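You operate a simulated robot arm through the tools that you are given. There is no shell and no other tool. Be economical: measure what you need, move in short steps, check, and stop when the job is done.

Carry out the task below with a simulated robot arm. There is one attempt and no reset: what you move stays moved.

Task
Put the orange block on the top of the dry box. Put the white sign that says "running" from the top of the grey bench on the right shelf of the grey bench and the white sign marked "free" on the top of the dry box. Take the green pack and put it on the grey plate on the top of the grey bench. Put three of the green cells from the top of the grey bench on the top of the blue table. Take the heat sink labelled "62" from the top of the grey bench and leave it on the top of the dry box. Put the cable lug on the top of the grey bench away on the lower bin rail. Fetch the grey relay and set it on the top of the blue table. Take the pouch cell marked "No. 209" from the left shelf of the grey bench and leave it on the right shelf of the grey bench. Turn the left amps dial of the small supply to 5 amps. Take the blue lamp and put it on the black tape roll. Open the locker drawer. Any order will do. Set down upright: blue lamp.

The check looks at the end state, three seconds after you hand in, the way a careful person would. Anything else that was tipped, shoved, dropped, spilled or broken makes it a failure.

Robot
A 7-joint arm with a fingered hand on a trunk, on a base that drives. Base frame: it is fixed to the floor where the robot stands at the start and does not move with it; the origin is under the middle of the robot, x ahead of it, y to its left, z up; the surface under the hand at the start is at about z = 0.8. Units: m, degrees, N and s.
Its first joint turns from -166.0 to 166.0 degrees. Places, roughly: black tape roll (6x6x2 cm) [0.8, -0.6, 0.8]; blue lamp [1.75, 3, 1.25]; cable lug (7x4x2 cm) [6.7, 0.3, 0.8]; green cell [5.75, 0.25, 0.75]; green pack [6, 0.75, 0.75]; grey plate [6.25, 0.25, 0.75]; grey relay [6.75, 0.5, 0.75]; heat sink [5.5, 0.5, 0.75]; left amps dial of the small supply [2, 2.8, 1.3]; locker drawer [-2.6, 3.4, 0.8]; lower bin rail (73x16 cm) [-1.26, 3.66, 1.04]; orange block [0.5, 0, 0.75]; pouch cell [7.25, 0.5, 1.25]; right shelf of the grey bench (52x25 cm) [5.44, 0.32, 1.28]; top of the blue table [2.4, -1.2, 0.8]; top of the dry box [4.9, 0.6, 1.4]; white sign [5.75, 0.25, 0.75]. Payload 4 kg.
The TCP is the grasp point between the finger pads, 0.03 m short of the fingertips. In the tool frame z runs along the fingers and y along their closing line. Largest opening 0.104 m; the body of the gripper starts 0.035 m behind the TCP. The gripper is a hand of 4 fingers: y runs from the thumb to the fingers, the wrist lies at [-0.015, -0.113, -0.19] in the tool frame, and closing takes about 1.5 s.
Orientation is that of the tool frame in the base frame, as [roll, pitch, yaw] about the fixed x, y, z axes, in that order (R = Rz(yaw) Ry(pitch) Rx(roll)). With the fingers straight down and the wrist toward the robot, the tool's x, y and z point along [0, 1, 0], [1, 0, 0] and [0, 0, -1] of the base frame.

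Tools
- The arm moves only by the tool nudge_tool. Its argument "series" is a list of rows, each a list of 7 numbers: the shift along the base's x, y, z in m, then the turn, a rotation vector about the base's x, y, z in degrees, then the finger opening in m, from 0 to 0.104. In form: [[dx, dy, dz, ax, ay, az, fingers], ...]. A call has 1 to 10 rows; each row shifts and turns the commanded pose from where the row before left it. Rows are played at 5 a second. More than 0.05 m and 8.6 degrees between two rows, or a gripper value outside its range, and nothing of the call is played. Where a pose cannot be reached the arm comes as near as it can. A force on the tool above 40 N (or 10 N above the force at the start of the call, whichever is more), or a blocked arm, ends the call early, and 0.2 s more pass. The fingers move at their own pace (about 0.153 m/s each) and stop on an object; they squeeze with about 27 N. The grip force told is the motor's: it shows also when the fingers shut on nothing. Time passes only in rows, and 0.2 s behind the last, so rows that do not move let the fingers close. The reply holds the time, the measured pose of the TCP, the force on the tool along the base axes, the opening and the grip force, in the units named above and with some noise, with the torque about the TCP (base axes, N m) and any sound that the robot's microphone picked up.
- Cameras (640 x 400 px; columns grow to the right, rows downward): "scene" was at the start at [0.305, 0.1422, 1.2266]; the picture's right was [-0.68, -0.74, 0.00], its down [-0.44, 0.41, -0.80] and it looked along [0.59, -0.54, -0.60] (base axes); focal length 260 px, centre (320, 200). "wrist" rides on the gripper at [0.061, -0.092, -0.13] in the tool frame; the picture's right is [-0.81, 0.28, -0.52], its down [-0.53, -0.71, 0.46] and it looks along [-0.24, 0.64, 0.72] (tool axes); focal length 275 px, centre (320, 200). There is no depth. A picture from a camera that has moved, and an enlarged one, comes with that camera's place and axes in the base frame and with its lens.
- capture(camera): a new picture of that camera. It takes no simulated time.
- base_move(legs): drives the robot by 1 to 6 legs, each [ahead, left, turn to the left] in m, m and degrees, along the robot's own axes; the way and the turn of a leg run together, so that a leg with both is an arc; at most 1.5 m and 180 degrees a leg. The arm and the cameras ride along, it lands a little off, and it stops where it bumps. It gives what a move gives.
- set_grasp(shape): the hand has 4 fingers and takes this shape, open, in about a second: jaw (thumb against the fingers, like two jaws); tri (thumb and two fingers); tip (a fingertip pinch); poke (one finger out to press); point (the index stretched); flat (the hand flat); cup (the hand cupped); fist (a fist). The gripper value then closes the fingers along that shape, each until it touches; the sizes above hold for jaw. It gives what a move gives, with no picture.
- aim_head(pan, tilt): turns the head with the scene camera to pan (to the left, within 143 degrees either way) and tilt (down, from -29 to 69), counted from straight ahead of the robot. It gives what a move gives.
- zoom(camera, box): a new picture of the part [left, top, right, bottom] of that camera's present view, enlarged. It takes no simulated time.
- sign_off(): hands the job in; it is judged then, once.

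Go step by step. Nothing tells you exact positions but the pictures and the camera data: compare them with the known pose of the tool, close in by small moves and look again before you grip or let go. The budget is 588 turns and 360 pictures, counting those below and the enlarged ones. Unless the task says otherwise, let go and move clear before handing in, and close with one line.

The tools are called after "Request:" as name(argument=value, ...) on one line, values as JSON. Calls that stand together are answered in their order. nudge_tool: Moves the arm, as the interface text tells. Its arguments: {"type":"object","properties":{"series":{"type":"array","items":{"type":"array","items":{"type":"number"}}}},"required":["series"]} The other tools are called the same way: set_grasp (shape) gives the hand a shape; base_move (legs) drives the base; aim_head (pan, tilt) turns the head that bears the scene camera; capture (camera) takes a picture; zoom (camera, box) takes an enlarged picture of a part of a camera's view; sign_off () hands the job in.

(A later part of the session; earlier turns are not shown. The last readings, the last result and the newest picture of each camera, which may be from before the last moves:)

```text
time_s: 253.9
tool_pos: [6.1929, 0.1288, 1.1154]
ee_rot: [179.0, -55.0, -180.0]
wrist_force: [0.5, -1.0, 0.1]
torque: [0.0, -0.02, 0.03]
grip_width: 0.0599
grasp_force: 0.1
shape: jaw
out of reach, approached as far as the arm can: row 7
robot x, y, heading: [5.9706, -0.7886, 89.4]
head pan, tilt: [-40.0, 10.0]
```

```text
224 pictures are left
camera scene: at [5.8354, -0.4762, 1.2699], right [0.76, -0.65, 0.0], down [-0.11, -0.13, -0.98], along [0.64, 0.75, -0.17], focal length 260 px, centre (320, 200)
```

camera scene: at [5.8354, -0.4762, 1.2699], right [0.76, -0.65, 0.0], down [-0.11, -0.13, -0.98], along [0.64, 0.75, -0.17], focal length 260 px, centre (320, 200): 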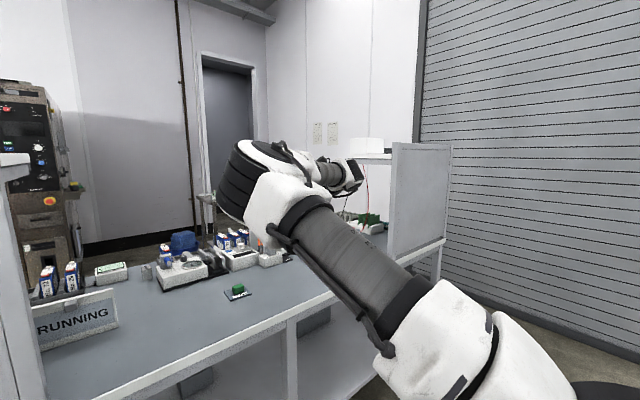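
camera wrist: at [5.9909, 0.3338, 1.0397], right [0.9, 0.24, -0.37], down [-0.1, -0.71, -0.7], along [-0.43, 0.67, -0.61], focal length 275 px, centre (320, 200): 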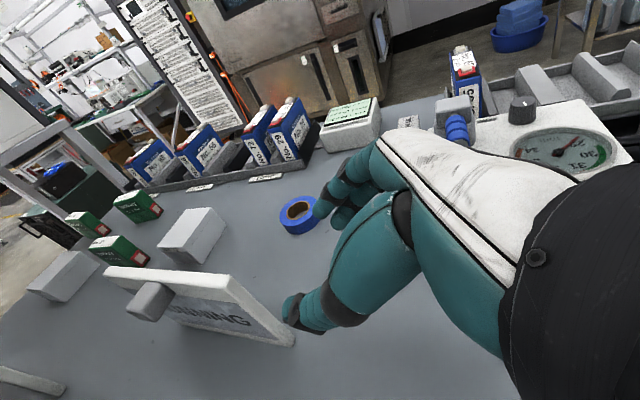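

I'll work from further east, so the arm reaches toward the west with the elbow clear of the panel.

Request:
base_move(legs=[[0, -0.33, 0.5], [0.36, 0, 0]])

Request:
nudge_tool(series=[[-0.045, 0, 0, 0, 0, 0, 0.06], [-0.045, 0, 0, 0, 0, 0, 0.06], [-0.045, 0, 0, 0, 0, 0, 0.06], [-0.045, 0, 0, 0, 0, 0, 0.06], [-0.045, 0, 0, 0, 0, 0, 0.06], [-0.045, 0, 0, 0, 0, 0, 0.06], [-0.045, 0, 0, 0, 0, 0, 0.06], [-0.045, 0, 0, 0, 0, 0, 0.06], [-0.045, 0, 0, 0, 0, 0, 0.06], [-0.045, 0, 0, 0, 0, 0, 0.06]])

Request:
aim_head(pan=20, tilt=20)

Request:
capture(camera="scene")

Request:
capture(camera="wrist")

```text
time_s: 258.0
tool_pos: [6.5106, 0.4858, 1.1165]
ee_rot: [178.9, -54.9, -179.3]
wrist_force: [0.7, -0.4, 0.5]
torque: [-0.01, 0.05, -0.02]
grip_width: 0.0596
grasp_force: 0.1
shape: jaw
robot x, y, heading: [6.2973, -0.4364, 89.9]
head pan, tilt: [-40.0, 10.0]
```

```text
time_s: 260.2
tool_pos: [6.0599, 0.4847, 1.1163]
ee_rot: [178.9, -54.8, -179.3]
wrist_force: [-0.1, 1.7, -0.3]
torque: [-0.03, -0.01, 0.0]
grip_width: 0.0599
grasp_force: 0.1
shape: jaw
robot x, y, heading: [6.2969, -0.4359, 89.6]
head pan, tilt: [-40.0, 10.0]
```

```text
time_s: 261.5
tool_pos: [6.0594, 0.4852, 1.1159]
ee_rot: [179.0, -55.0, -179.4]
wrist_force: [0.0, 0.8, 0.1]
torque: [0.0, -0.02, 0.01]
grip_width: 0.0597
grasp_force: 0.2
shape: jaw
robot x, y, heading: [6.2982, -0.434, 90.0]
head pan, tilt: [20.0, 20.0]
```

```text
223 pictures are left
camera scene: at [6.0674, -0.1063, 1.2536], right [0.94, 0.34, 0.0], down [0.12, -0.32, -0.94], along [-0.32, 0.88, -0.34], focal length 260 px, centre (320, 200)
```

scene: 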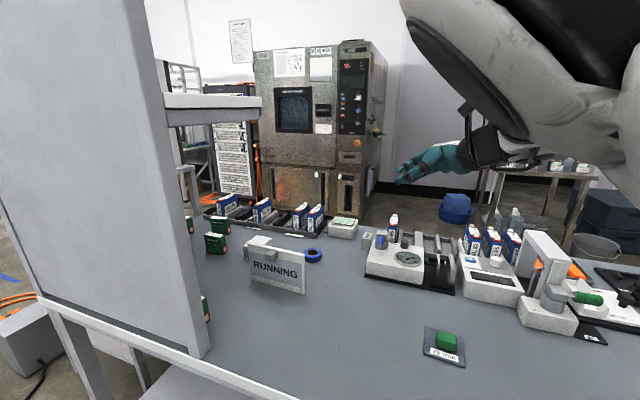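

```text
222 pictures are left
camera wrist: at [6.1309, 0.3914, 1.2388], right [0.89, 0.28, -0.36], down [-0.07, -0.71, -0.7], along [-0.45, 0.65, -0.61], focal length 275 px, centre (320, 200)
```

wrist: 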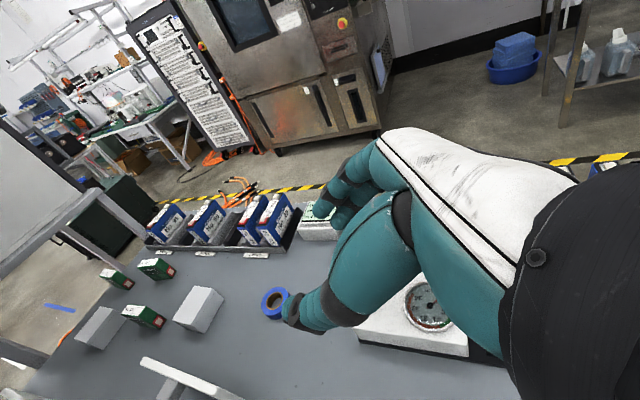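

Clear view now, with RUNNING's right edge at (5.83, 0.42). I'll approach again.

Request:
nudge_tool(series=[[-0.026, -0.01, -0.032, 0, 0, -0.1, 0.06], [-0.026, -0.01, -0.032, 0, 0, -0.1, 0.06], [-0.026, -0.01, -0.032, 0, 0, -0.1, 0.06], [-0.026, -0.01, -0.032, 0, 0, -0.1, 0.06], [-0.026, -0.01, -0.032, 0, 0, -0.1, 0.06], [-0.026, -0.01, -0.032, 0, 0, -0.1, 0.06], [0, 0, 0, 0, 0, 0, 0.06]])

Request:
capture(camera="wrist")

Request:
capture(camera="scene")

```text
time_s: 263.1
tool_pos: [5.9044, 0.4276, 0.9217]
ee_rot: [178.9, -54.8, -180.0]
wrist_force: [0.5, 0.0, -0.2]
torque: [0.0, -0.01, -0.01]
grip_width: 0.06
grasp_force: 0.1
shape: jaw
robot x, y, heading: [6.2975, -0.4374, 90.3]
head pan, tilt: [20.0, 20.0]
```

```text
221 pictures are left
camera wrist: at [5.9735, 0.3327, 1.0444], right [0.89, 0.27, -0.36], down [-0.08, -0.71, -0.7], along [-0.44, 0.66, -0.61], focal length 275 px, centre (320, 200)
```

wrist: 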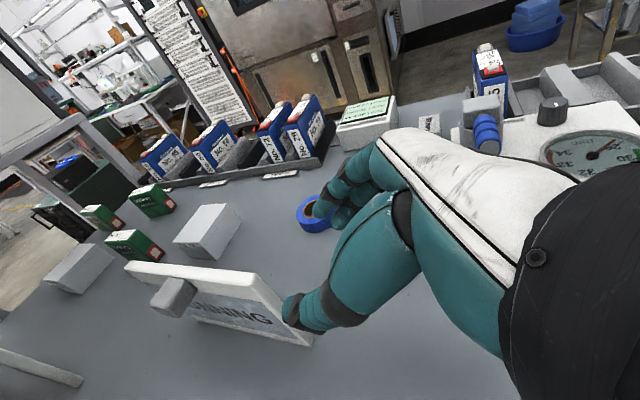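

```text
220 pictures are left
camera scene: at [6.0673, -0.1064, 1.2536], right [0.94, 0.34, 0.0], down [0.12, -0.32, -0.94], along [-0.32, 0.88, -0.34], focal length 260 px, centre (320, 200)
```

scene: 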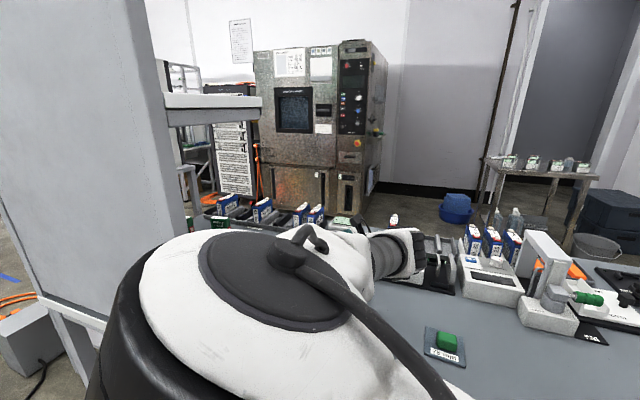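

Request:
nudge_tool(series=[[-0.027, -0.002, -0.02, 0, 0, 0, 0.06], [-0.027, -0.001, -0.02, 0, 0, 0, 0.06], [-0.02, 0, -0.013, 0, 0, 0, 0.06], [-0.02, 0, -0.01, 0, 0, 0, 0.06], [0, 0, 0, 0, 0, 0, 0.06]])

Request:
zoom(camera="wrist", box=[120, 150, 440, 350])

```text
time_s: 264.3
tool_pos: [5.8087, 0.4227, 0.861]
ee_rot: [179.0, -54.9, -180.0]
wrist_force: [0.0, -0.4, 0.2]
torque: [-0.03, -0.01, -0.01]
grip_width: 0.0599
grasp_force: 0.0
shape: jaw
robot x, y, heading: [6.2965, -0.4361, 89.6]
head pan, tilt: [20.0, 20.0]
```

```text
2.00 times, centred on (280, 250) of wrist
camera zoom: at [5.8795, 0.3275, 0.9833], right [0.89, 0.27, -0.36], down [-0.08, -0.71, -0.7], along [-0.44, 0.66, -0.61], focal length 551 px, centre (400, 100)
```

zoom: 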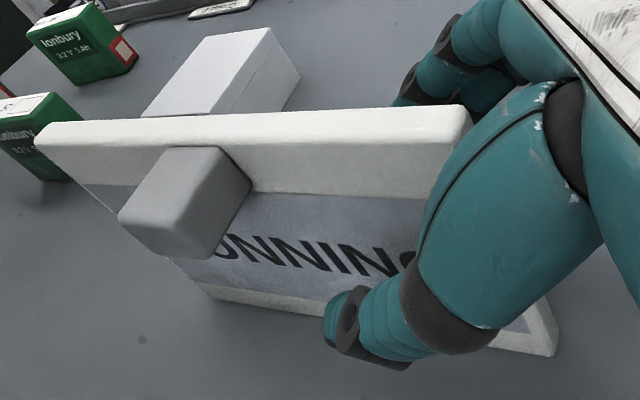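

Request:
nudge_tool(series=[[0, 0, 0, 0, 0, 0, 0.03], [0, 0, 0, 0, 0, 0, 0.0], [0, 0, 0, 0, 0, 0, 0.0], [0, 0, 0, 0, 0, 0, 0.0], [0, 0, 0, 0, 0, 0, 0.0], [0, 0, 0, 0, 0, 0, 0.0], [0, 0, 0, 0, 0, 0, 0.0]])

Request:
nudge_tool(series=[[0.01, 0, 0.03, 0, 0, 0, 0], [0.01, 0, 0.04, 0, 0, 0, 0], [0.01, 0, 0.04, 0, 0, 0, 0], [0, 0, 0, 0, 0, 0, 0]])

Request:
capture(camera="wrist")

Request:
capture(camera="scene")

```text
time_s: 265.9
tool_pos: [5.8105, 0.421, 0.8601]
ee_rot: [179.1, -54.9, -180.0]
wrist_force: [-0.2, -0.2, 0.1]
torque: [0.01, 0.01, 0.02]
grip_width: 0.0075
grasp_force: 27.0
shape: jaw
robot x, y, heading: [6.2969, -0.4314, 89.9]
head pan, tilt: [20.0, 20.0]
```

```text
time_s: 266.9
tool_pos: [5.8385, 0.4222, 0.9695]
ee_rot: [179.1, -54.9, 179.9]
wrist_force: [0.5, 0.9, -1.9]
torque: [-0.01, -0.11, -0.02]
grip_width: 0.0078
grasp_force: 26.2
shape: jaw
robot x, y, heading: [6.2943, -0.4389, 89.7]
head pan, tilt: [20.0, 20.0]
```

```text
218 pictures are left
camera wrist: at [5.9084, 0.3289, 1.0931], right [0.89, 0.27, -0.36], down [-0.08, -0.71, -0.7], along [-0.44, 0.66, -0.61], focal length 275 px, centre (320, 200)
```

wrist: 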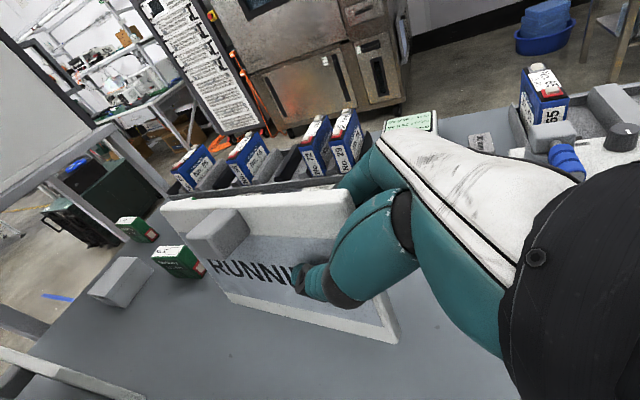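

```text
217 pictures are left
camera scene: at [6.0672, -0.1063, 1.2536], right [0.94, 0.34, 0.0], down [0.12, -0.32, -0.94], along [-0.32, 0.88, -0.34], focal length 260 px, centre (320, 200)
```

scene: 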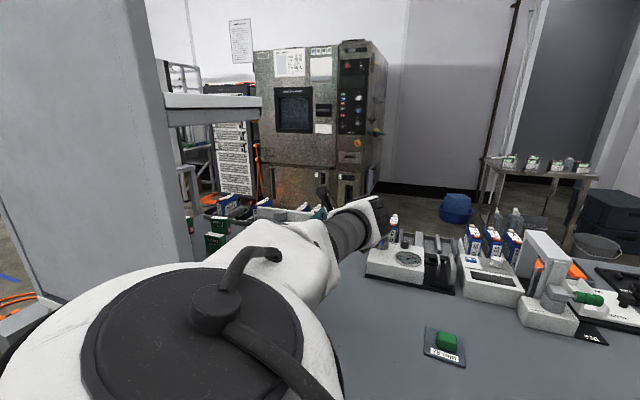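

RUNNING is held. I'll move it right, clear of the shelf end, and then raise it above shelf height.

Request:
nudge_tool(series=[[0.04, 0, 0.02, 0, 0, 0, 0], [0.03, -0.01, 0.03, 0, 0, 0, 0], [0, -0.02, 0.045, 0, 0, 0, 0], [0, -0.02, 0.045, 0, 0, 0, 0], [0, -0.02, 0.045, 0, 0, 0, 0], [0, -0.02, 0.045, 0, 0, 0, 0], [0, -0.02, 0.045, 0, 0, 0, 0], [0, 0, 0.045, 0, 0, 0, 0], [0, 0, 0.045, 0, 0, 0, 0], [0, 0, 0.045, 0, 0, 0, 0]])

Request:
capture(camera="wrist")

Request:
capture(camera="scene")

```text
time_s: 268.0
tool_pos: [6.024, 0.454, 1.1093]
ee_rot: [179.0, -53.1, 168.4]
wrist_force: [0.4, -1.3, -0.3]
torque: [-0.01, -0.06, -0.04]
grip_width: 0.0079
grasp_force: 27.1
shape: jaw
robot x, y, heading: [6.2993, -0.4373, 90.1]
head pan, tilt: [20.0, 20.0]
stopped in row 5: the arm was blocked; the commanded pose is now the measured one
```

```text
216 pictures are left
camera wrist: at [6.07, 0.3483, 1.2342], right [0.94, 0.08, -0.33], down [-0.19, -0.68, -0.71], along [-0.28, 0.73, -0.62], focal length 275 px, centre (320, 200)
```

wrist: 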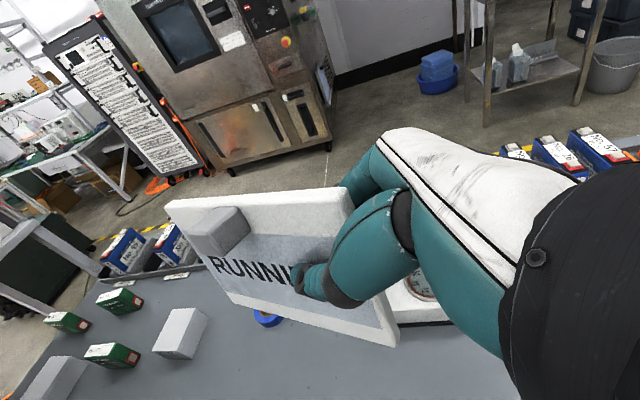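

```text
215 pictures are left
camera scene: at [6.0884, -0.1123, 1.3049], right [0.99, 0.13, 0.0], down [-0.03, 0.22, -0.98], along [-0.13, 0.97, 0.22], focal length 260 px, centre (320, 200)
```

scene: 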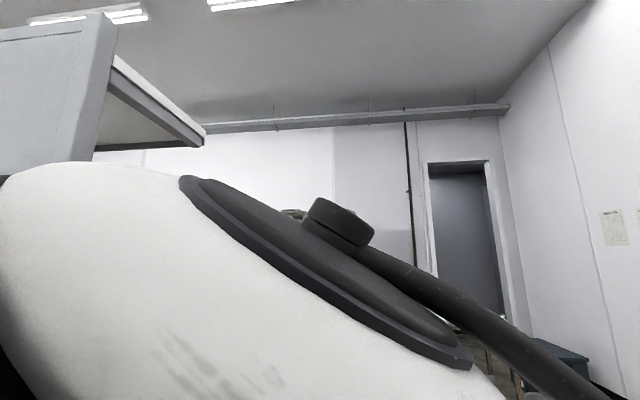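

The head mast at the robot's front-left is in the elbow's way again. I'll ease off, then turn the base to face west so the bench is on the arm side.

Request:
nudge_tool(series=[[0.04, 0.01, 0, 0, 0, 0, 0], [0.04, 0.01, 0, 0, 0, 0, 0], [0.04, 0.01, 0, 0, 0, 0, 0], [0.04, 0.0, 0, 0, 0, 0, 0], [0.04, 0.0, 0, 0, 0, 0, 0], [0, 0, 0, 0, 0, 0, 0]])

Request:
base_move(legs=[[-0.6, 0, 0]])

Request:
aim_head(pan=-20, tilt=15)

Request:
capture(camera="scene")

Request:
capture(camera="wrist")

```text
time_s: 269.4
tool_pos: [6.2204, 0.482, 1.1144]
ee_rot: [179.1, -53.7, 168.5]
wrist_force: [0.1, -0.5, -1.8]
torque: [-0.03, -0.09, 0.01]
grip_width: 0.0079
grasp_force: 27.0
shape: jaw
robot x, y, heading: [6.2951, -0.4341, 89.9]
head pan, tilt: [20.0, 20.0]
```

```text
time_s: 272.8
tool_pos: [6.2155, -0.1201, 1.1158]
ee_rot: [179.1, -53.7, 168.9]
wrist_force: [0.0, -0.2, -0.8]
torque: [0.01, -0.11, 0.03]
grip_width: 0.0078
grasp_force: 26.8
shape: jaw
robot x, y, heading: [6.2948, -1.037, 90.2]
head pan, tilt: [20.0, 20.0]
```

```text
time_s: 273.9
tool_pos: [6.2154, -0.1183, 1.1152]
ee_rot: [179.0, -53.7, 169.1]
wrist_force: [-0.1, 0.3, -2.4]
torque: [0.0, -0.12, 0.02]
grip_width: 0.0078
grasp_force: 27.4
shape: jaw
robot x, y, heading: [6.3012, -1.0389, 90.2]
head pan, tilt: [-20.0, 15.0]
```

```text
214 pictures are left
camera scene: at [6.1301, -0.7069, 1.2617], right [0.94, -0.34, 0.0], down [-0.09, -0.24, -0.97], along [0.33, 0.91, -0.26], focal length 260 px, centre (320, 200)
```

scene: 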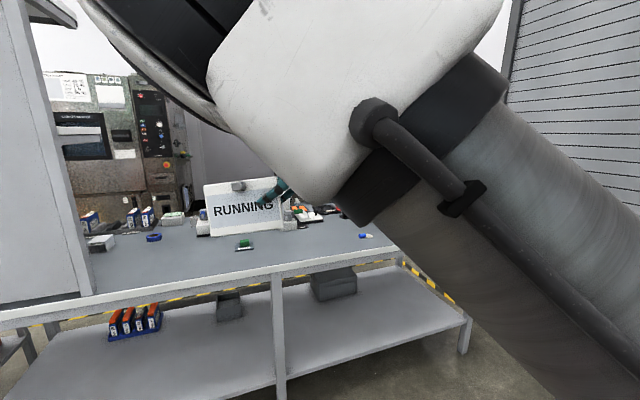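

```text
213 pictures are left
camera wrist: at [6.2637, -0.2245, 1.2395], right [0.94, 0.09, -0.34], down [-0.19, -0.68, -0.71], along [-0.3, 0.73, -0.62], focal length 275 px, centre (320, 200)
```

wrist: 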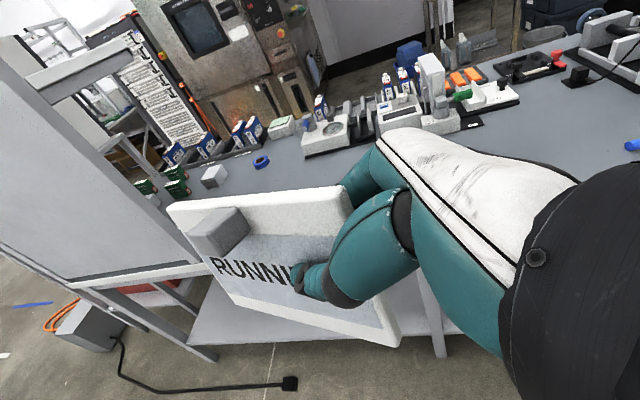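

Request:
base_move(legs=[[0, 0, 90]])

Request:
nudge_tool(series=[[0, 0.045, 0.01, 0, 0, 0, 0], [0, 0.045, 0.01, 0, 0, 0, 0], [0, 0.045, 0.01, 0, 0, 0, 0], [0, 0.045, 0.01, 0, 0, -7, 0], [0, 0.045, 0.01, 0, 0, -7, 0], [0, 0.04, 0.01, 0, 0, -7, 0], [0, 0.03, 0, 0, 0, -7, 0], [0, 0.03, 0, 0, 0, -7, 0], [0, 0, 0, 0, 0, -7, 0], [0, 0, 0, 0, 0, -7, 0]])

Request:
nudge_tool(series=[[0, 0, 0, 0, 0, -7, 0], [0, 0, 0, 0, 0, -7, 0], [0, 0, 0, 0, 0, -7, 0], [0, 0, 0, 0, 0, -7, 0], [0, 0, 0, 0, 0, 0, 0]])

Request:
aim_head(pan=-30, tilt=10)

Request:
capture(camera="scene")

```text
time_s: 278.0
tool_pos: [5.3811, -1.1034, 1.1148]
ee_rot: [179.1, -53.7, -101.9]
wrist_force: [-1.1, 0.6, -1.3]
torque: [0.11, -0.03, 0.02]
grip_width: 0.0075
grasp_force: 27.0
shape: jaw
robot x, y, heading: [6.299, -1.0343, 179.3]
head pan, tilt: [-20.0, 15.0]
```

```text
time_s: 280.2
tool_pos: [5.3811, -0.7763, 1.1772]
ee_rot: [178.9, -53.6, -151.0]
wrist_force: [-0.2, -0.2, -1.6]
torque: [0.03, -0.06, 0.0]
grip_width: 0.0072
grasp_force: 27.0
shape: jaw
robot x, y, heading: [6.2972, -1.0363, 179.5]
head pan, tilt: [-20.0, 15.0]
```

```text
time_s: 281.4
tool_pos: [5.3811, -0.7789, 1.177]
ee_rot: [178.6, -53.5, -178.7]
wrist_force: [0.2, 0.2, -1.2]
torque: [0.01, -0.07, -0.03]
grip_width: 0.0075
grasp_force: 27.2
shape: jaw
robot x, y, heading: [6.2959, -1.0331, 179.3]
head pan, tilt: [-20.0, 15.0]
```

```text
time_s: 282.1
tool_pos: [5.3816, -0.7774, 1.1758]
ee_rot: [179.1, -53.7, -178.9]
wrist_force: [0.3, 0.2, -1.4]
torque: [-0.03, -0.13, 0.01]
grip_width: 0.0074
grasp_force: 26.9
shape: jaw
robot x, y, heading: [6.2979, -1.0347, 179.4]
head pan, tilt: [-30.0, 10.0]
```

```text
212 pictures are left
camera scene: at [5.9767, -1.1838, 1.2698], right [0.51, 0.86, 0.0], down [0.15, -0.09, -0.98], along [-0.85, 0.5, -0.17], focal length 260 px, centre (320, 200)
```

scene: 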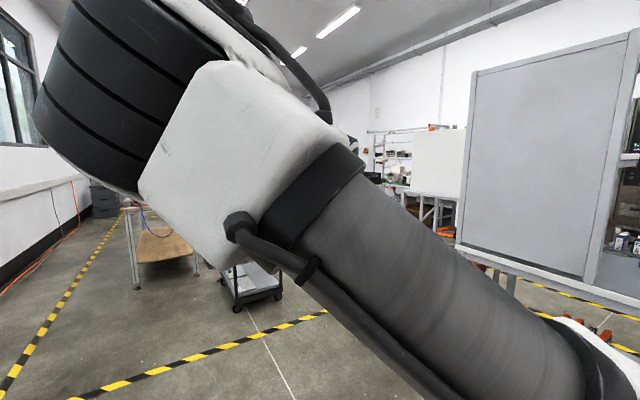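

Request:
nudge_tool(series=[[0.02, 0.04, 0.01, 0, 0, 0, 0], [0.02, 0.04, 0.01, 0, 0, 0, 0], [0.02, 0.04, 0.02, 0, 0, 0, 0], [0.02, 0.02, 0.04, 0, 0, 0, 0], [0.02, 0.02, 0.04, 0, 0, 0, 0], [0.02, 0, 0.04, 0, 0, 0, 0], [0.02, 0, 0.04, 0, 0, 0, 0], [0, 0, 0.03, 0, 0, 0, 0], [0, 0, 0, 0, 0, 0, 0]])

Request:
capture(camera="scene")

Request:
capture(camera="wrist")

```text
time_s: 284.1
tool_pos: [5.5201, -0.6178, 1.405]
ee_rot: [179.0, -53.7, -178.9]
wrist_force: [-0.2, -0.6, -1.7]
torque: [0.02, -0.08, 0.01]
grip_width: 0.0074
grasp_force: 27.3
shape: jaw
robot x, y, heading: [6.2953, -1.0371, 179.1]
head pan, tilt: [-30.0, 10.0]
```

```text
211 pictures are left
camera scene: at [5.9767, -1.1837, 1.2699], right [0.51, 0.86, 0.0], down [0.15, -0.09, -0.98], along [-0.85, 0.5, -0.17], focal length 260 px, centre (320, 200)
```

scene: 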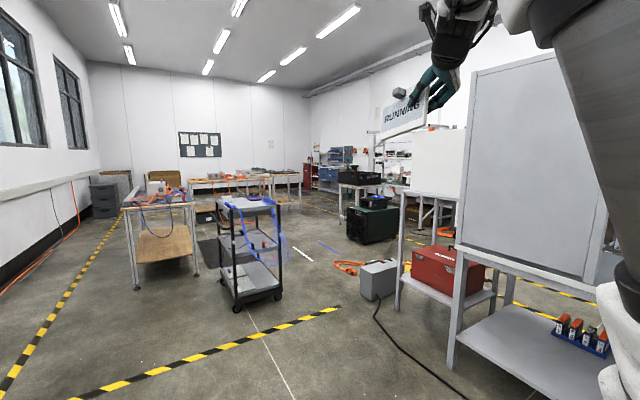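

```text
210 pictures are left
camera wrist: at [5.5887, -0.7118, 1.5293], right [0.9, 0.28, -0.34], down [-0.05, -0.71, -0.71], along [-0.44, 0.65, -0.62], focal length 275 px, centre (320, 200)
```

wrist: 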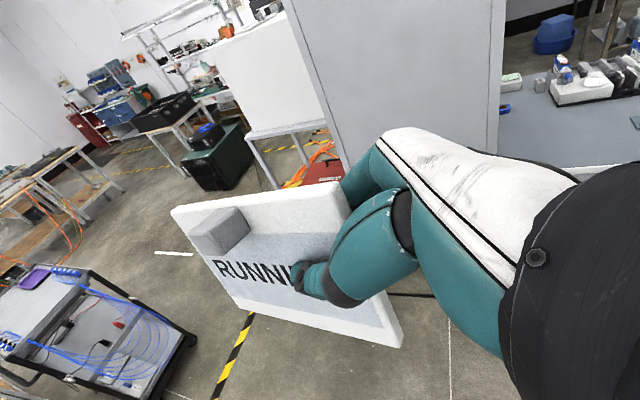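

This posture is good, with the elbow clear. I'll drive so the sign comes around the panel's right end and then in over the shelf.

Request:
base_move(legs=[[-0.38, 0, 0.9], [0, -0.45, 0], [0, -0.4, 0]])

Request:
capture(camera="wrist")

Request:
capture(camera="scene")

```text
time_s: 291.0
tool_pos: [5.8742, 0.2084, 1.406]
ee_rot: [179.0, -53.7, -176.8]
wrist_force: [-0.7, -0.6, -2.2]
torque: [-0.01, -0.09, 0.0]
grip_width: 0.0075
grasp_force: 27.0
shape: jaw
robot x, y, heading: [6.6684, -0.1784, -178.7]
head pan, tilt: [-30.0, 10.0]
```

```text
209 pictures are left
camera wrist: at [5.9475, 0.1179, 1.5289], right [0.88, 0.32, -0.34], down [-0.02, -0.71, -0.71], along [-0.47, 0.63, -0.62], focal length 275 px, centre (320, 200)
```

wrist: 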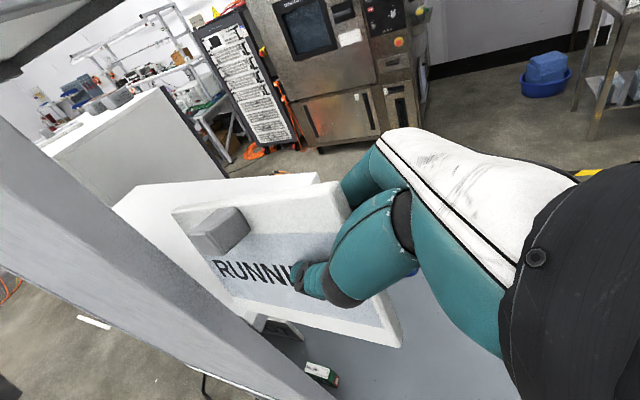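

```text
208 pictures are left
camera scene: at [6.3535, -0.3389, 1.2699], right [0.48, 0.88, 0.0], down [0.15, -0.08, -0.98], along [-0.86, 0.47, -0.17], focal length 260 px, centre (320, 200)
```

scene: 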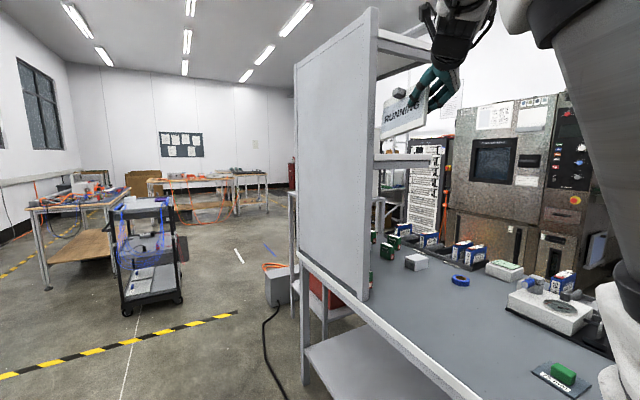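

The sign is at the shelf's right end. I'll straighten it and shift north so it clears the panel.

Request:
nudge_tool(series=[[0, 0.03, 0, 0, 1.3, -1.6, 0], [0, 0.03, 0, 0, 0, -1.6, 0], [0, 0.028, 0, 0, 0, 0, 0], [0, 0, 0, 0, 0, 0, 0]])

Request:
capture(camera="wrist")

Request:
zoom(camera="scene", box=[340, 20, 500, 200])

```text
time_s: 292.0
tool_pos: [5.8747, 0.2966, 1.4066]
ee_rot: [178.8, -55.1, -179.8]
wrist_force: [0.1, 0.3, -1.9]
torque: [0.0, -0.07, 0.03]
grip_width: 0.0077
grasp_force: 27.2
shape: jaw
robot x, y, heading: [6.6713, -0.1804, -178.6]
head pan, tilt: [-30.0, 10.0]
```

```text
207 pictures are left
camera wrist: at [5.9452, 0.2015, 1.5289], right [0.89, 0.27, -0.36], down [-0.08, -0.7, -0.71], along [-0.44, 0.66, -0.61], focal length 275 px, centre (320, 200)
```

wrist: 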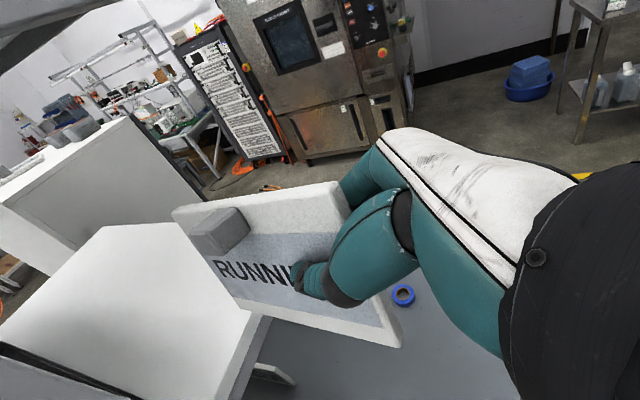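

```text
2.22 times, centred on (420, 110) of scene
camera zoom: at [6.3535, -0.3389, 1.2699], right [0.48, 0.88, 0.0], down [0.15, -0.08, -0.98], along [-0.86, 0.47, -0.17], focal length 579 px, centre (98, 400)
```

zoom: 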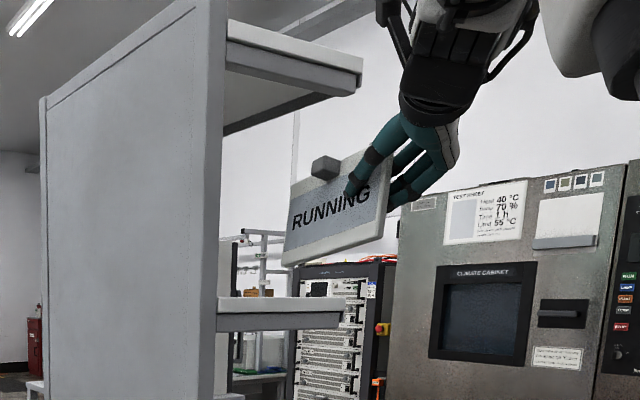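

The shelf top is at z≈1.277, with its east edge at x≈5.72 and front edge at y≈0.447. I'll slide the sign in over it.

Request:
nudge_tool(series=[[-0.04, 0, -0.005, 0, 0, 0, 0], [-0.04, 0, -0.005, 0, 0, 0, 0], [-0.04, 0, -0.005, 0, 0, 0, 0], [-0.04, 0, -0.005, 0, 0, 0, 0], [-0.04, 0, 0, 0, 0, 0, 0], [0, 0, 0, 0, 0, 0, 0]])

Request:
capture(camera="wrist")

Request:
zoom(camera="scene", box=[340, 20, 500, 200])

```text
time_s: 293.4
tool_pos: [5.7828, 0.2941, 1.3987]
ee_rot: [178.8, -55.1, -179.8]
wrist_force: [0.0, -0.5, -0.8]
torque: [0.0, -0.05, 0.0]
grip_width: 0.0076
grasp_force: 26.7
shape: jaw
out of reach, approached as far as the arm can: row 3, 4, 5
robot x, y, heading: [6.672, -0.1821, -178.6]
head pan, tilt: [-30.0, 10.0]
```

```text
205 pictures are left
camera wrist: at [5.8526, 0.1998, 1.5213], right [0.89, 0.27, -0.36], down [-0.08, -0.7, -0.71], along [-0.44, 0.66, -0.61], focal length 275 px, centre (320, 200)
```

wrist: 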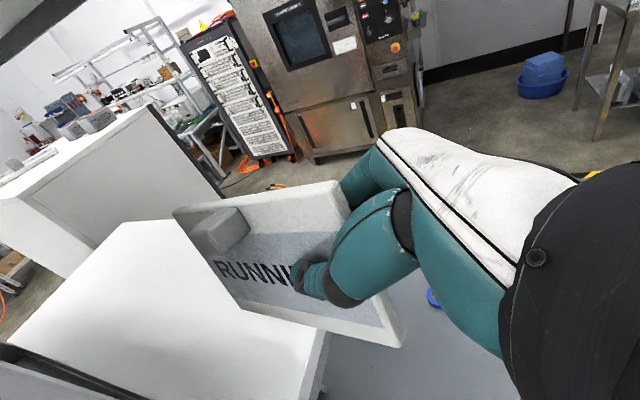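

```text
2.22 times, centred on (420, 110) of scene
camera zoom: at [6.3535, -0.3389, 1.2699], right [0.48, 0.88, 0.0], down [0.15, -0.08, -0.98], along [-0.86, 0.47, -0.17], focal length 579 px, centre (98, 400)
```

zoom: 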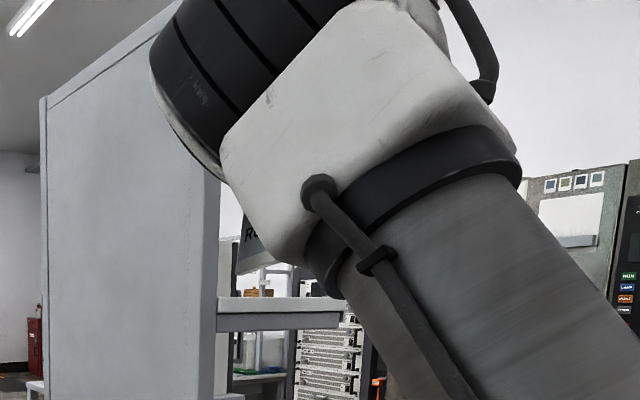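

Request:
nudge_tool(series=[[0.03, 0, 0, 0, 0, 0, 0], [0.03, 0, 0, 0, 0, 0, 0], [0, 0, 0, 0, 0, 0, 0]])

Request:
base_move(legs=[[0.17, 0, -1.0]])

Request:
capture(camera="wrist")

Request:
capture(camera="scene")

```text
time_s: 294.2
tool_pos: [5.8424, 0.2944, 1.3971]
ee_rot: [178.9, -55.0, -179.9]
wrist_force: [0.2, 0.2, -2.3]
torque: [0.02, -0.1, 0.01]
grip_width: 0.0074
grasp_force: 27.5
shape: jaw
robot x, y, heading: [6.6678, -0.177, -178.7]
head pan, tilt: [-30.0, 10.0]
```

```text
time_s: 295.7
tool_pos: [5.6708, 0.3003, 1.3974]
ee_rot: [178.6, -54.9, 179.5]
wrist_force: [-0.6, 0.7, -1.0]
torque: [-0.01, -0.07, 0.02]
grip_width: 0.0077
grasp_force: 27.0
shape: jaw
robot x, y, heading: [6.4941, -0.1821, -179.4]
head pan, tilt: [-30.0, 10.0]
```

```text
203 pictures are left
camera wrist: at [5.7402, 0.2053, 1.5196], right [0.9, 0.26, -0.36], down [-0.08, -0.7, -0.71], along [-0.44, 0.66, -0.61], focal length 275 px, centre (320, 200)
```

wrist: 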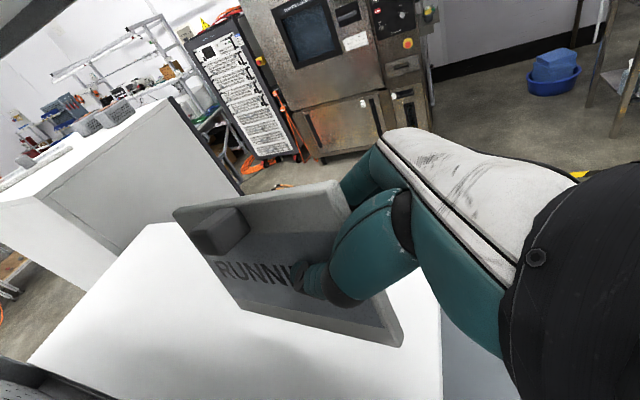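

```text
202 pictures are left
camera scene: at [6.175, -0.3384, 1.2699], right [0.49, 0.87, 0.0], down [0.15, -0.08, -0.98], along [-0.86, 0.48, -0.17], focal length 260 px, centre (320, 200)
```

scene: 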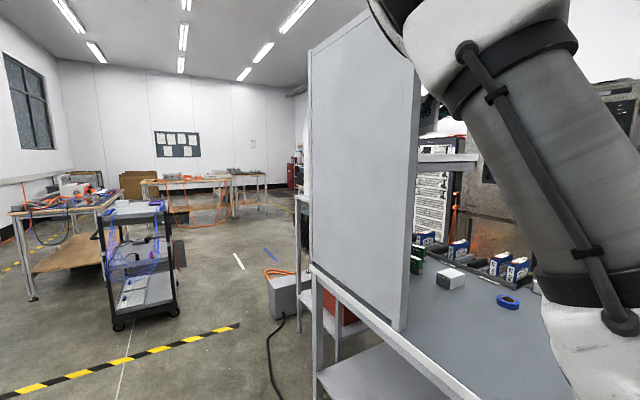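

The sign is over the shelf. I'll lower to contact with small steps.

Request:
nudge_tool(series=[[0, -0.008, -0.01, 0, 0, 0, 0], [0, -0.004, -0.01, 0, 0, 0, 0], [0, 0, -0.008, 0, 0, 0, 0], [0, 0, -0.004, 0, 0, 0, 0], [0, 0, -0.003, 0, 0, 0, 0], [0, 0, 0, 0, 0, 0, 0]])

Request:
zoom(camera="wrist", box=[120, 150, 440, 370])

```text
time_s: 297.1
tool_pos: [5.6722, 0.2891, 1.3619]
ee_rot: [178.9, -54.9, 179.4]
wrist_force: [0.8, -0.1, -0.2]
torque: [-0.01, 0.02, -0.02]
grip_width: 0.0076
grasp_force: 27.3
shape: jaw
robot x, y, heading: [6.4929, -0.182, -179.2]
head pan, tilt: [-30.0, 10.0]
```

```text
1.82 times, centred on (280, 260) of wrist
camera zoom: at [5.7411, 0.1935, 1.4844], right [0.9, 0.26, -0.36], down [-0.09, -0.7, -0.71], along [-0.44, 0.66, -0.61], focal length 500 px, centre (393, 91)
```

zoom: 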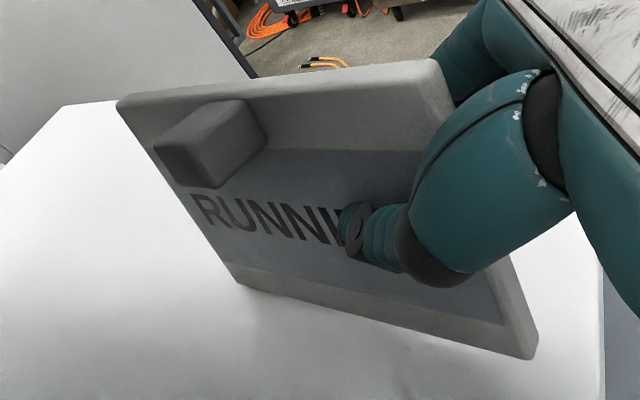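

Request:
nudge_tool(series=[[0, 0, -0.003, 0, 0, 0, 0], [0, 0, -0.002, 0, 0, 0, 0], [0, 0, -0.002, 0, 0, 0, 0], [0, 0, 0, 0, 0, 0, 0]])

```text
time_s: 298.1
tool_pos: [5.6713, 0.2889, 1.3549]
ee_rot: [178.8, -55.0, 179.4]
wrist_force: [0.1, -0.8, -0.4]
torque: [-0.01, 0.09, -0.01]
grip_width: 0.0075
grasp_force: 27.1
shape: jaw
robot x, y, heading: [6.4938, -0.1785, -178.9]
head pan, tilt: [-30.0, 10.0]
```

Request:
nudge_tool(series=[[0, 0, -0.003, 0, 0, 0, 0], [0, 0, -0.002, 0, 0, 0, 0], [0, 0, -0.002, 0, 0, 0, 0], [0, 0, 0, 0, 0, 0, 0]])

```text
time_s: 299.1
tool_pos: [5.671, 0.2894, 1.3485]
ee_rot: [178.8, -55.1, 179.5]
wrist_force: [0.0, 0.3, 1.7]
torque: [-0.01, 0.15, -0.01]
grip_width: 0.0077
grasp_force: 27.5
shape: jaw
robot x, y, heading: [6.4932, -0.1819, -179.3]
head pan, tilt: [-30.0, 10.0]
```

Request:
nudge_tool(series=[[0, 0, -0.002, 0, 0, 0, 0], [0, 0, -0.002, 0, 0, 0, 0], [0, 0, 0, 0, 0, 0, 0]])

Request:
zoom(camera="wrist", box=[120, 150, 440, 370])

```text
time_s: 299.9
tool_pos: [5.6724, 0.2888, 1.3461]
ee_rot: [178.9, -55.2, 179.5]
wrist_force: [0.7, 4.9, 17.9]
torque: [0.1, 0.38, -0.07]
grip_width: 0.0083
grasp_force: 27.1
shape: jaw
robot x, y, heading: [6.4961, -0.1857, -179.2]
head pan, tilt: [-30.0, 10.0]
```

```text
1.82 times, centred on (280, 260) of wrist
camera zoom: at [5.7413, 0.1935, 1.4677], right [0.9, 0.26, -0.37], down [-0.09, -0.7, -0.71], along [-0.44, 0.66, -0.61], focal length 500 px, centre (393, 91)
```

zoom: 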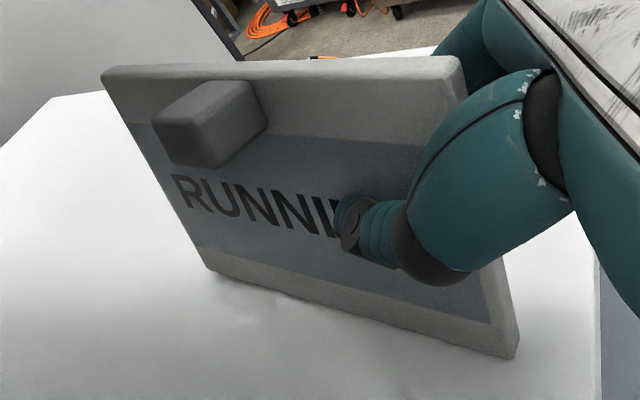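

Seated. I'll relax slightly, then open in small steps.

Request:
nudge_tool(series=[[0, 0, 0.002, 0, 0, 0, 0.004], [0, 0, 0, 0, 0, 0, 0.01], [0, 0, 0, 0, 0, 0, 0.014], [0, 0, 0, 0, 0, 0, 0.018], [0, 0, 0, 0, 0, 0, 0.024], [0, 0, 0, 0, 0, 0, 0.03], [0, 0, 0, 0, 0, 0, 0.036], [0, 0, 0, 0, 0, 0, 0.036]])

Request:
zoom(camera="wrist", box=[120, 150, 440, 370])

```text
time_s: 301.7
tool_pos: [5.6718, 0.289, 1.3466]
ee_rot: [178.6, -55.0, 179.6]
wrist_force: [0.2, -0.4, -0.5]
torque: [0.01, -0.02, 0.0]
grip_width: 0.0359
grasp_force: 0.1
shape: jaw
robot x, y, heading: [6.4927, -0.1806, -179.0]
head pan, tilt: [-30.0, 10.0]
```

```text
1.82 times, centred on (280, 260) of wrist
camera zoom: at [5.7405, 0.1941, 1.4686], right [0.9, 0.26, -0.36], down [-0.08, -0.7, -0.71], along [-0.44, 0.66, -0.61], focal length 500 px, centre (393, 91)
```

zoom: 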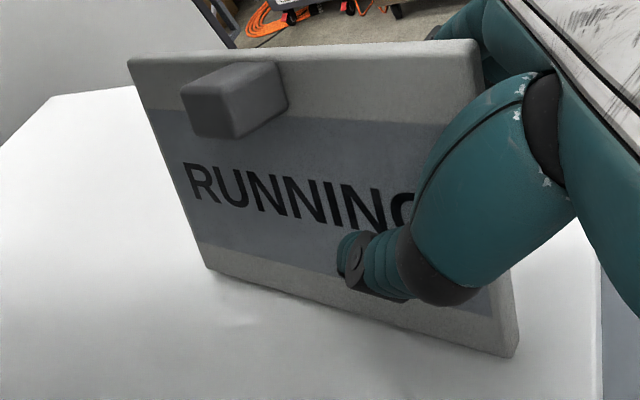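

The sign is leaning slightly back on the fingers. I'll nudge it to vertical before letting go fully.

Request:
nudge_tool(series=[[0, -0.003, 0, 0, 0, 0, 0.036], [0, -0.003, 0, 0, 0, 0, 0.036], [0, -0.003, 0, 0, 0, 0, 0.036], [0, 0, 0, 0, 0, 0, 0.036]])

Request:
zoom(camera="wrist", box=[120, 150, 440, 370])

```text
time_s: 302.7
tool_pos: [5.6712, 0.2805, 1.3457]
ee_rot: [178.9, -54.8, 179.4]
wrist_force: [0.0, -0.1, 0.8]
torque: [0.03, 0.01, -0.01]
grip_width: 0.0356
grasp_force: 0.1
shape: jaw
robot x, y, heading: [6.4889, -0.1816, -179.5]
head pan, tilt: [-30.0, 10.0]
```

```text
1.82 times, centred on (280, 260) of wrist
camera zoom: at [5.7408, 0.1854, 1.469], right [0.9, 0.26, -0.36], down [-0.08, -0.7, -0.71], along [-0.44, 0.66, -0.61], focal length 500 px, centre (393, 91)
```

zoom: 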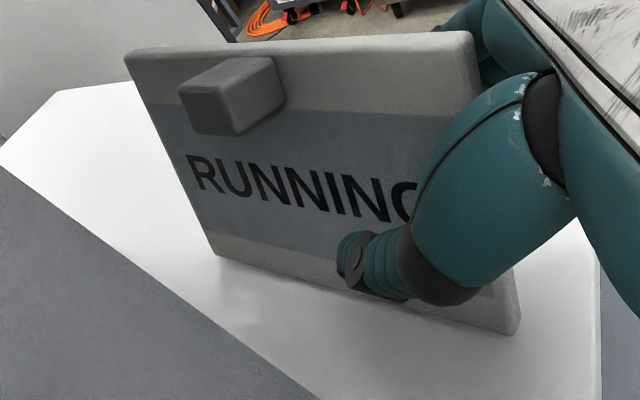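

Request:
nudge_tool(series=[[0, -0.002, 0, 0, 0, 0, 0.036], [0, 0, 0, 0, 0, 0, 0.036], [0, 0, 0, 0, 0, 0, 0.045], [0, 0, 0, 0, 0, 0, 0.055], [0, 0, 0, 0, 0, 0, 0.055]])

Request:
zoom(camera="wrist", box=[120, 150, 440, 370])

```text
time_s: 303.9
tool_pos: [5.6732, 0.2794, 1.3467]
ee_rot: [178.7, -54.9, 179.6]
wrist_force: [0.5, -0.1, -0.8]
torque: [0.02, 0.04, 0.0]
grip_width: 0.0543
grasp_force: 0.0
shape: jaw
robot x, y, heading: [6.4913, -0.1812, -179.2]
head pan, tilt: [-30.0, 10.0]
```

```text
1.82 times, centred on (280, 260) of wrist
camera zoom: at [5.7413, 0.1832, 1.4693], right [0.9, 0.26, -0.36], down [-0.08, -0.7, -0.71], along [-0.44, 0.66, -0.61], focal length 500 px, centre (393, 91)
```

zoom: 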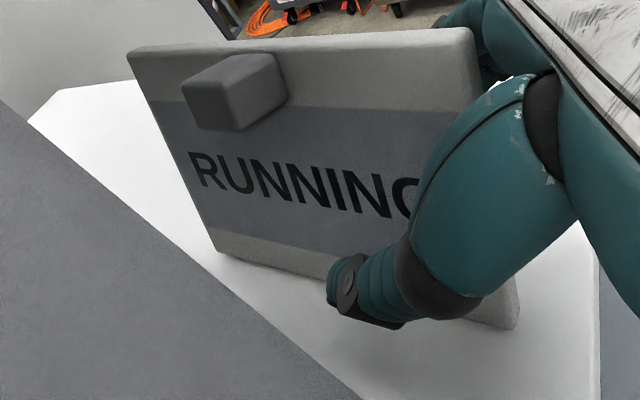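

It looks upright on its own. I'll back the hand out to the east.

Request:
nudge_tool(series=[[0.02, 0, 0.008, 0, 0, 0, 0.055], [0.03, 0, 0.01, 0, 0, 0, 0.055], [0.03, 0, 0.01, 0, 0, 0, 0.055], [0.04, 0, 0.01, 0, 0, 0, 0.055], [0.04, 0, 0.01, 0, 0, 0, 0.055], [0, 0, 0, 0, 0, 0, 0.055]])

Request:
capture(camera="wrist")

```text
time_s: 305.3
tool_pos: [5.8324, 0.2771, 1.3983]
ee_rot: [178.9, -54.8, 179.4]
wrist_force: [-0.3, -0.9, 0.5]
torque: [-0.02, 0.04, -0.02]
grip_width: 0.0546
grasp_force: 0.1
shape: jaw
robot x, y, heading: [6.4909, -0.1823, -179.2]
head pan, tilt: [-30.0, 10.0]
```

```text
196 pictures are left
camera wrist: at [5.9011, 0.1809, 1.5201], right [0.9, 0.26, -0.36], down [-0.08, -0.7, -0.71], along [-0.44, 0.66, -0.61], focal length 275 px, centre (320, 200)
```

wrist: 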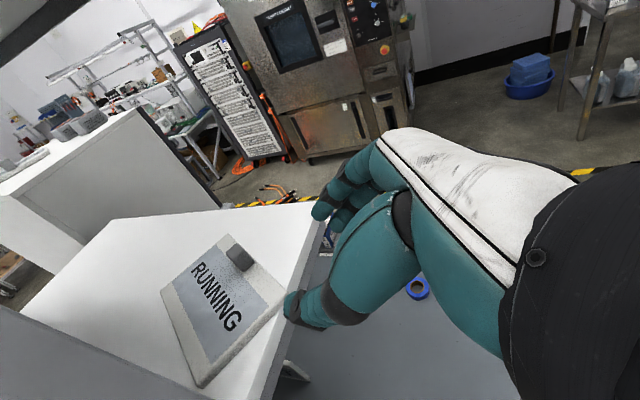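

RUNNING came to rest flat on the right shelf, fully supported. Next is the heat sink, so I'll look for the "62" label.

Request:
aim_head(pan=-45, tilt=25)

Request:
capture(camera="scene")

Request:
zoom(camera="scene", box=[220, 140, 380, 240])

```text
time_s: 306.1
tool_pos: [5.8316, 0.2761, 1.3972]
ee_rot: [178.8, -55.0, 179.5]
wrist_force: [0.0, -0.3, 0.4]
torque: [-0.02, 0.0, 0.02]
grip_width: 0.0547
grasp_force: 0.0
shape: jaw
robot x, y, heading: [6.488, -0.1803, -179.2]
head pan, tilt: [-45.0, 25.0]
```

```text
195 pictures are left
camera scene: at [6.1902, -0.3196, 1.2456], right [0.7, 0.72, 0.0], down [0.3, -0.29, -0.91], along [-0.65, 0.63, -0.42], focal length 260 px, centre (320, 200)
```

scene: 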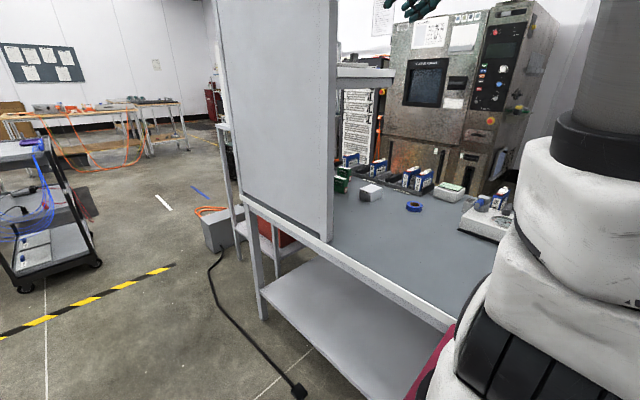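

```text
4.00 times, centred on (300, 190) of scene
camera zoom: at [6.1902, -0.3196, 1.2456], right [0.7, 0.72, 0.0], down [0.3, -0.29, -0.91], along [-0.65, 0.63, -0.42], focal length 1042 px, centre (400, 240)
```

zoom: 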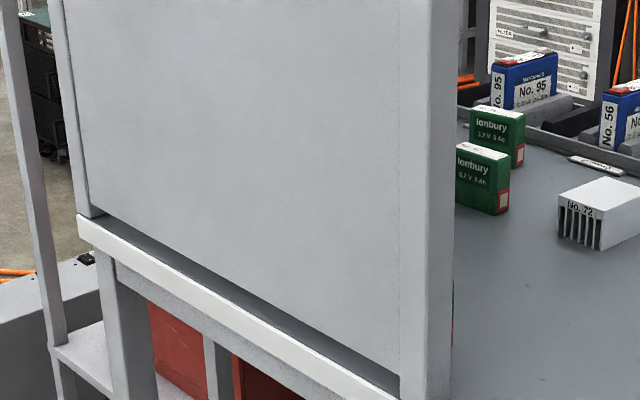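

That one is "No. 72", so "62" must be the heat sink further left. I'll bring the wrist camera down past the shelf end to read it.

Request:
nudge_tool(series=[[0.045, 0, 0, 0, 0, 0, 0.055], [0.045, 0.01, -0.01, 0, 0, 0, 0.055], [0, 0.03, -0.035, 0, 0, 0, 0.055], [0, 0.03, -0.035, 0, 0, 0, 0.055], [0, 0.03, -0.035, 0, 0, 0, 0.055], [0, 0.03, -0.035, 0, 0, 0, 0.055], [0, 0.03, -0.035, 0, 0, 0, 0.055], [0, 0.03, -0.035, 0, 0, 0, 0.055], [-0.02, 0.02, -0.03, 0, 0, 0, 0.055], [0, 0, 0, 0, 0, 0, 0.055]])

Request:
capture(camera="wrist")

Request:
zoom(camera="wrist", box=[0, 200, 240, 400])

```text
time_s: 308.3
tool_pos: [5.9007, 0.4878, 1.143]
ee_rot: [178.8, -55.0, 179.4]
wrist_force: [0.2, 0.5, -0.5]
torque: [-0.03, 0.01, 0.01]
grip_width: 0.0548
grasp_force: 0.0
shape: jaw
robot x, y, heading: [6.4928, -0.1815, -179.2]
head pan, tilt: [-45.0, 25.0]
```

```text
193 pictures are left
camera wrist: at [5.9708, 0.3914, 1.2657], right [0.9, 0.26, -0.36], down [-0.09, -0.7, -0.71], along [-0.44, 0.66, -0.61], focal length 275 px, centre (320, 200)
```

wrist: 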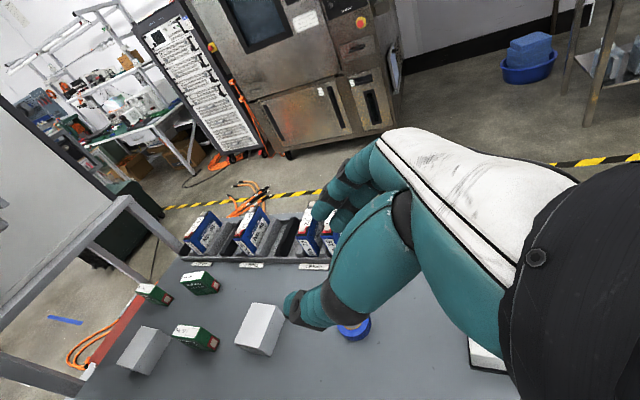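

```text
2.00 times, centred on (120, 300) of wrist
camera zoom: at [5.9708, 0.3914, 1.2657], right [0.9, 0.26, -0.36], down [-0.09, -0.7, -0.71], along [-0.44, 0.66, -0.61], focal length 551 px, centre (720, 0)
```

zoom: 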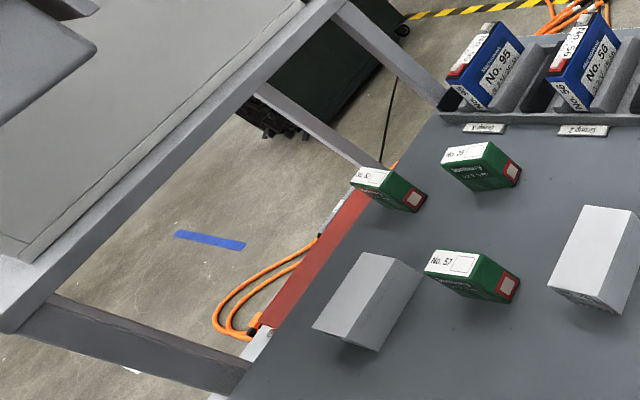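

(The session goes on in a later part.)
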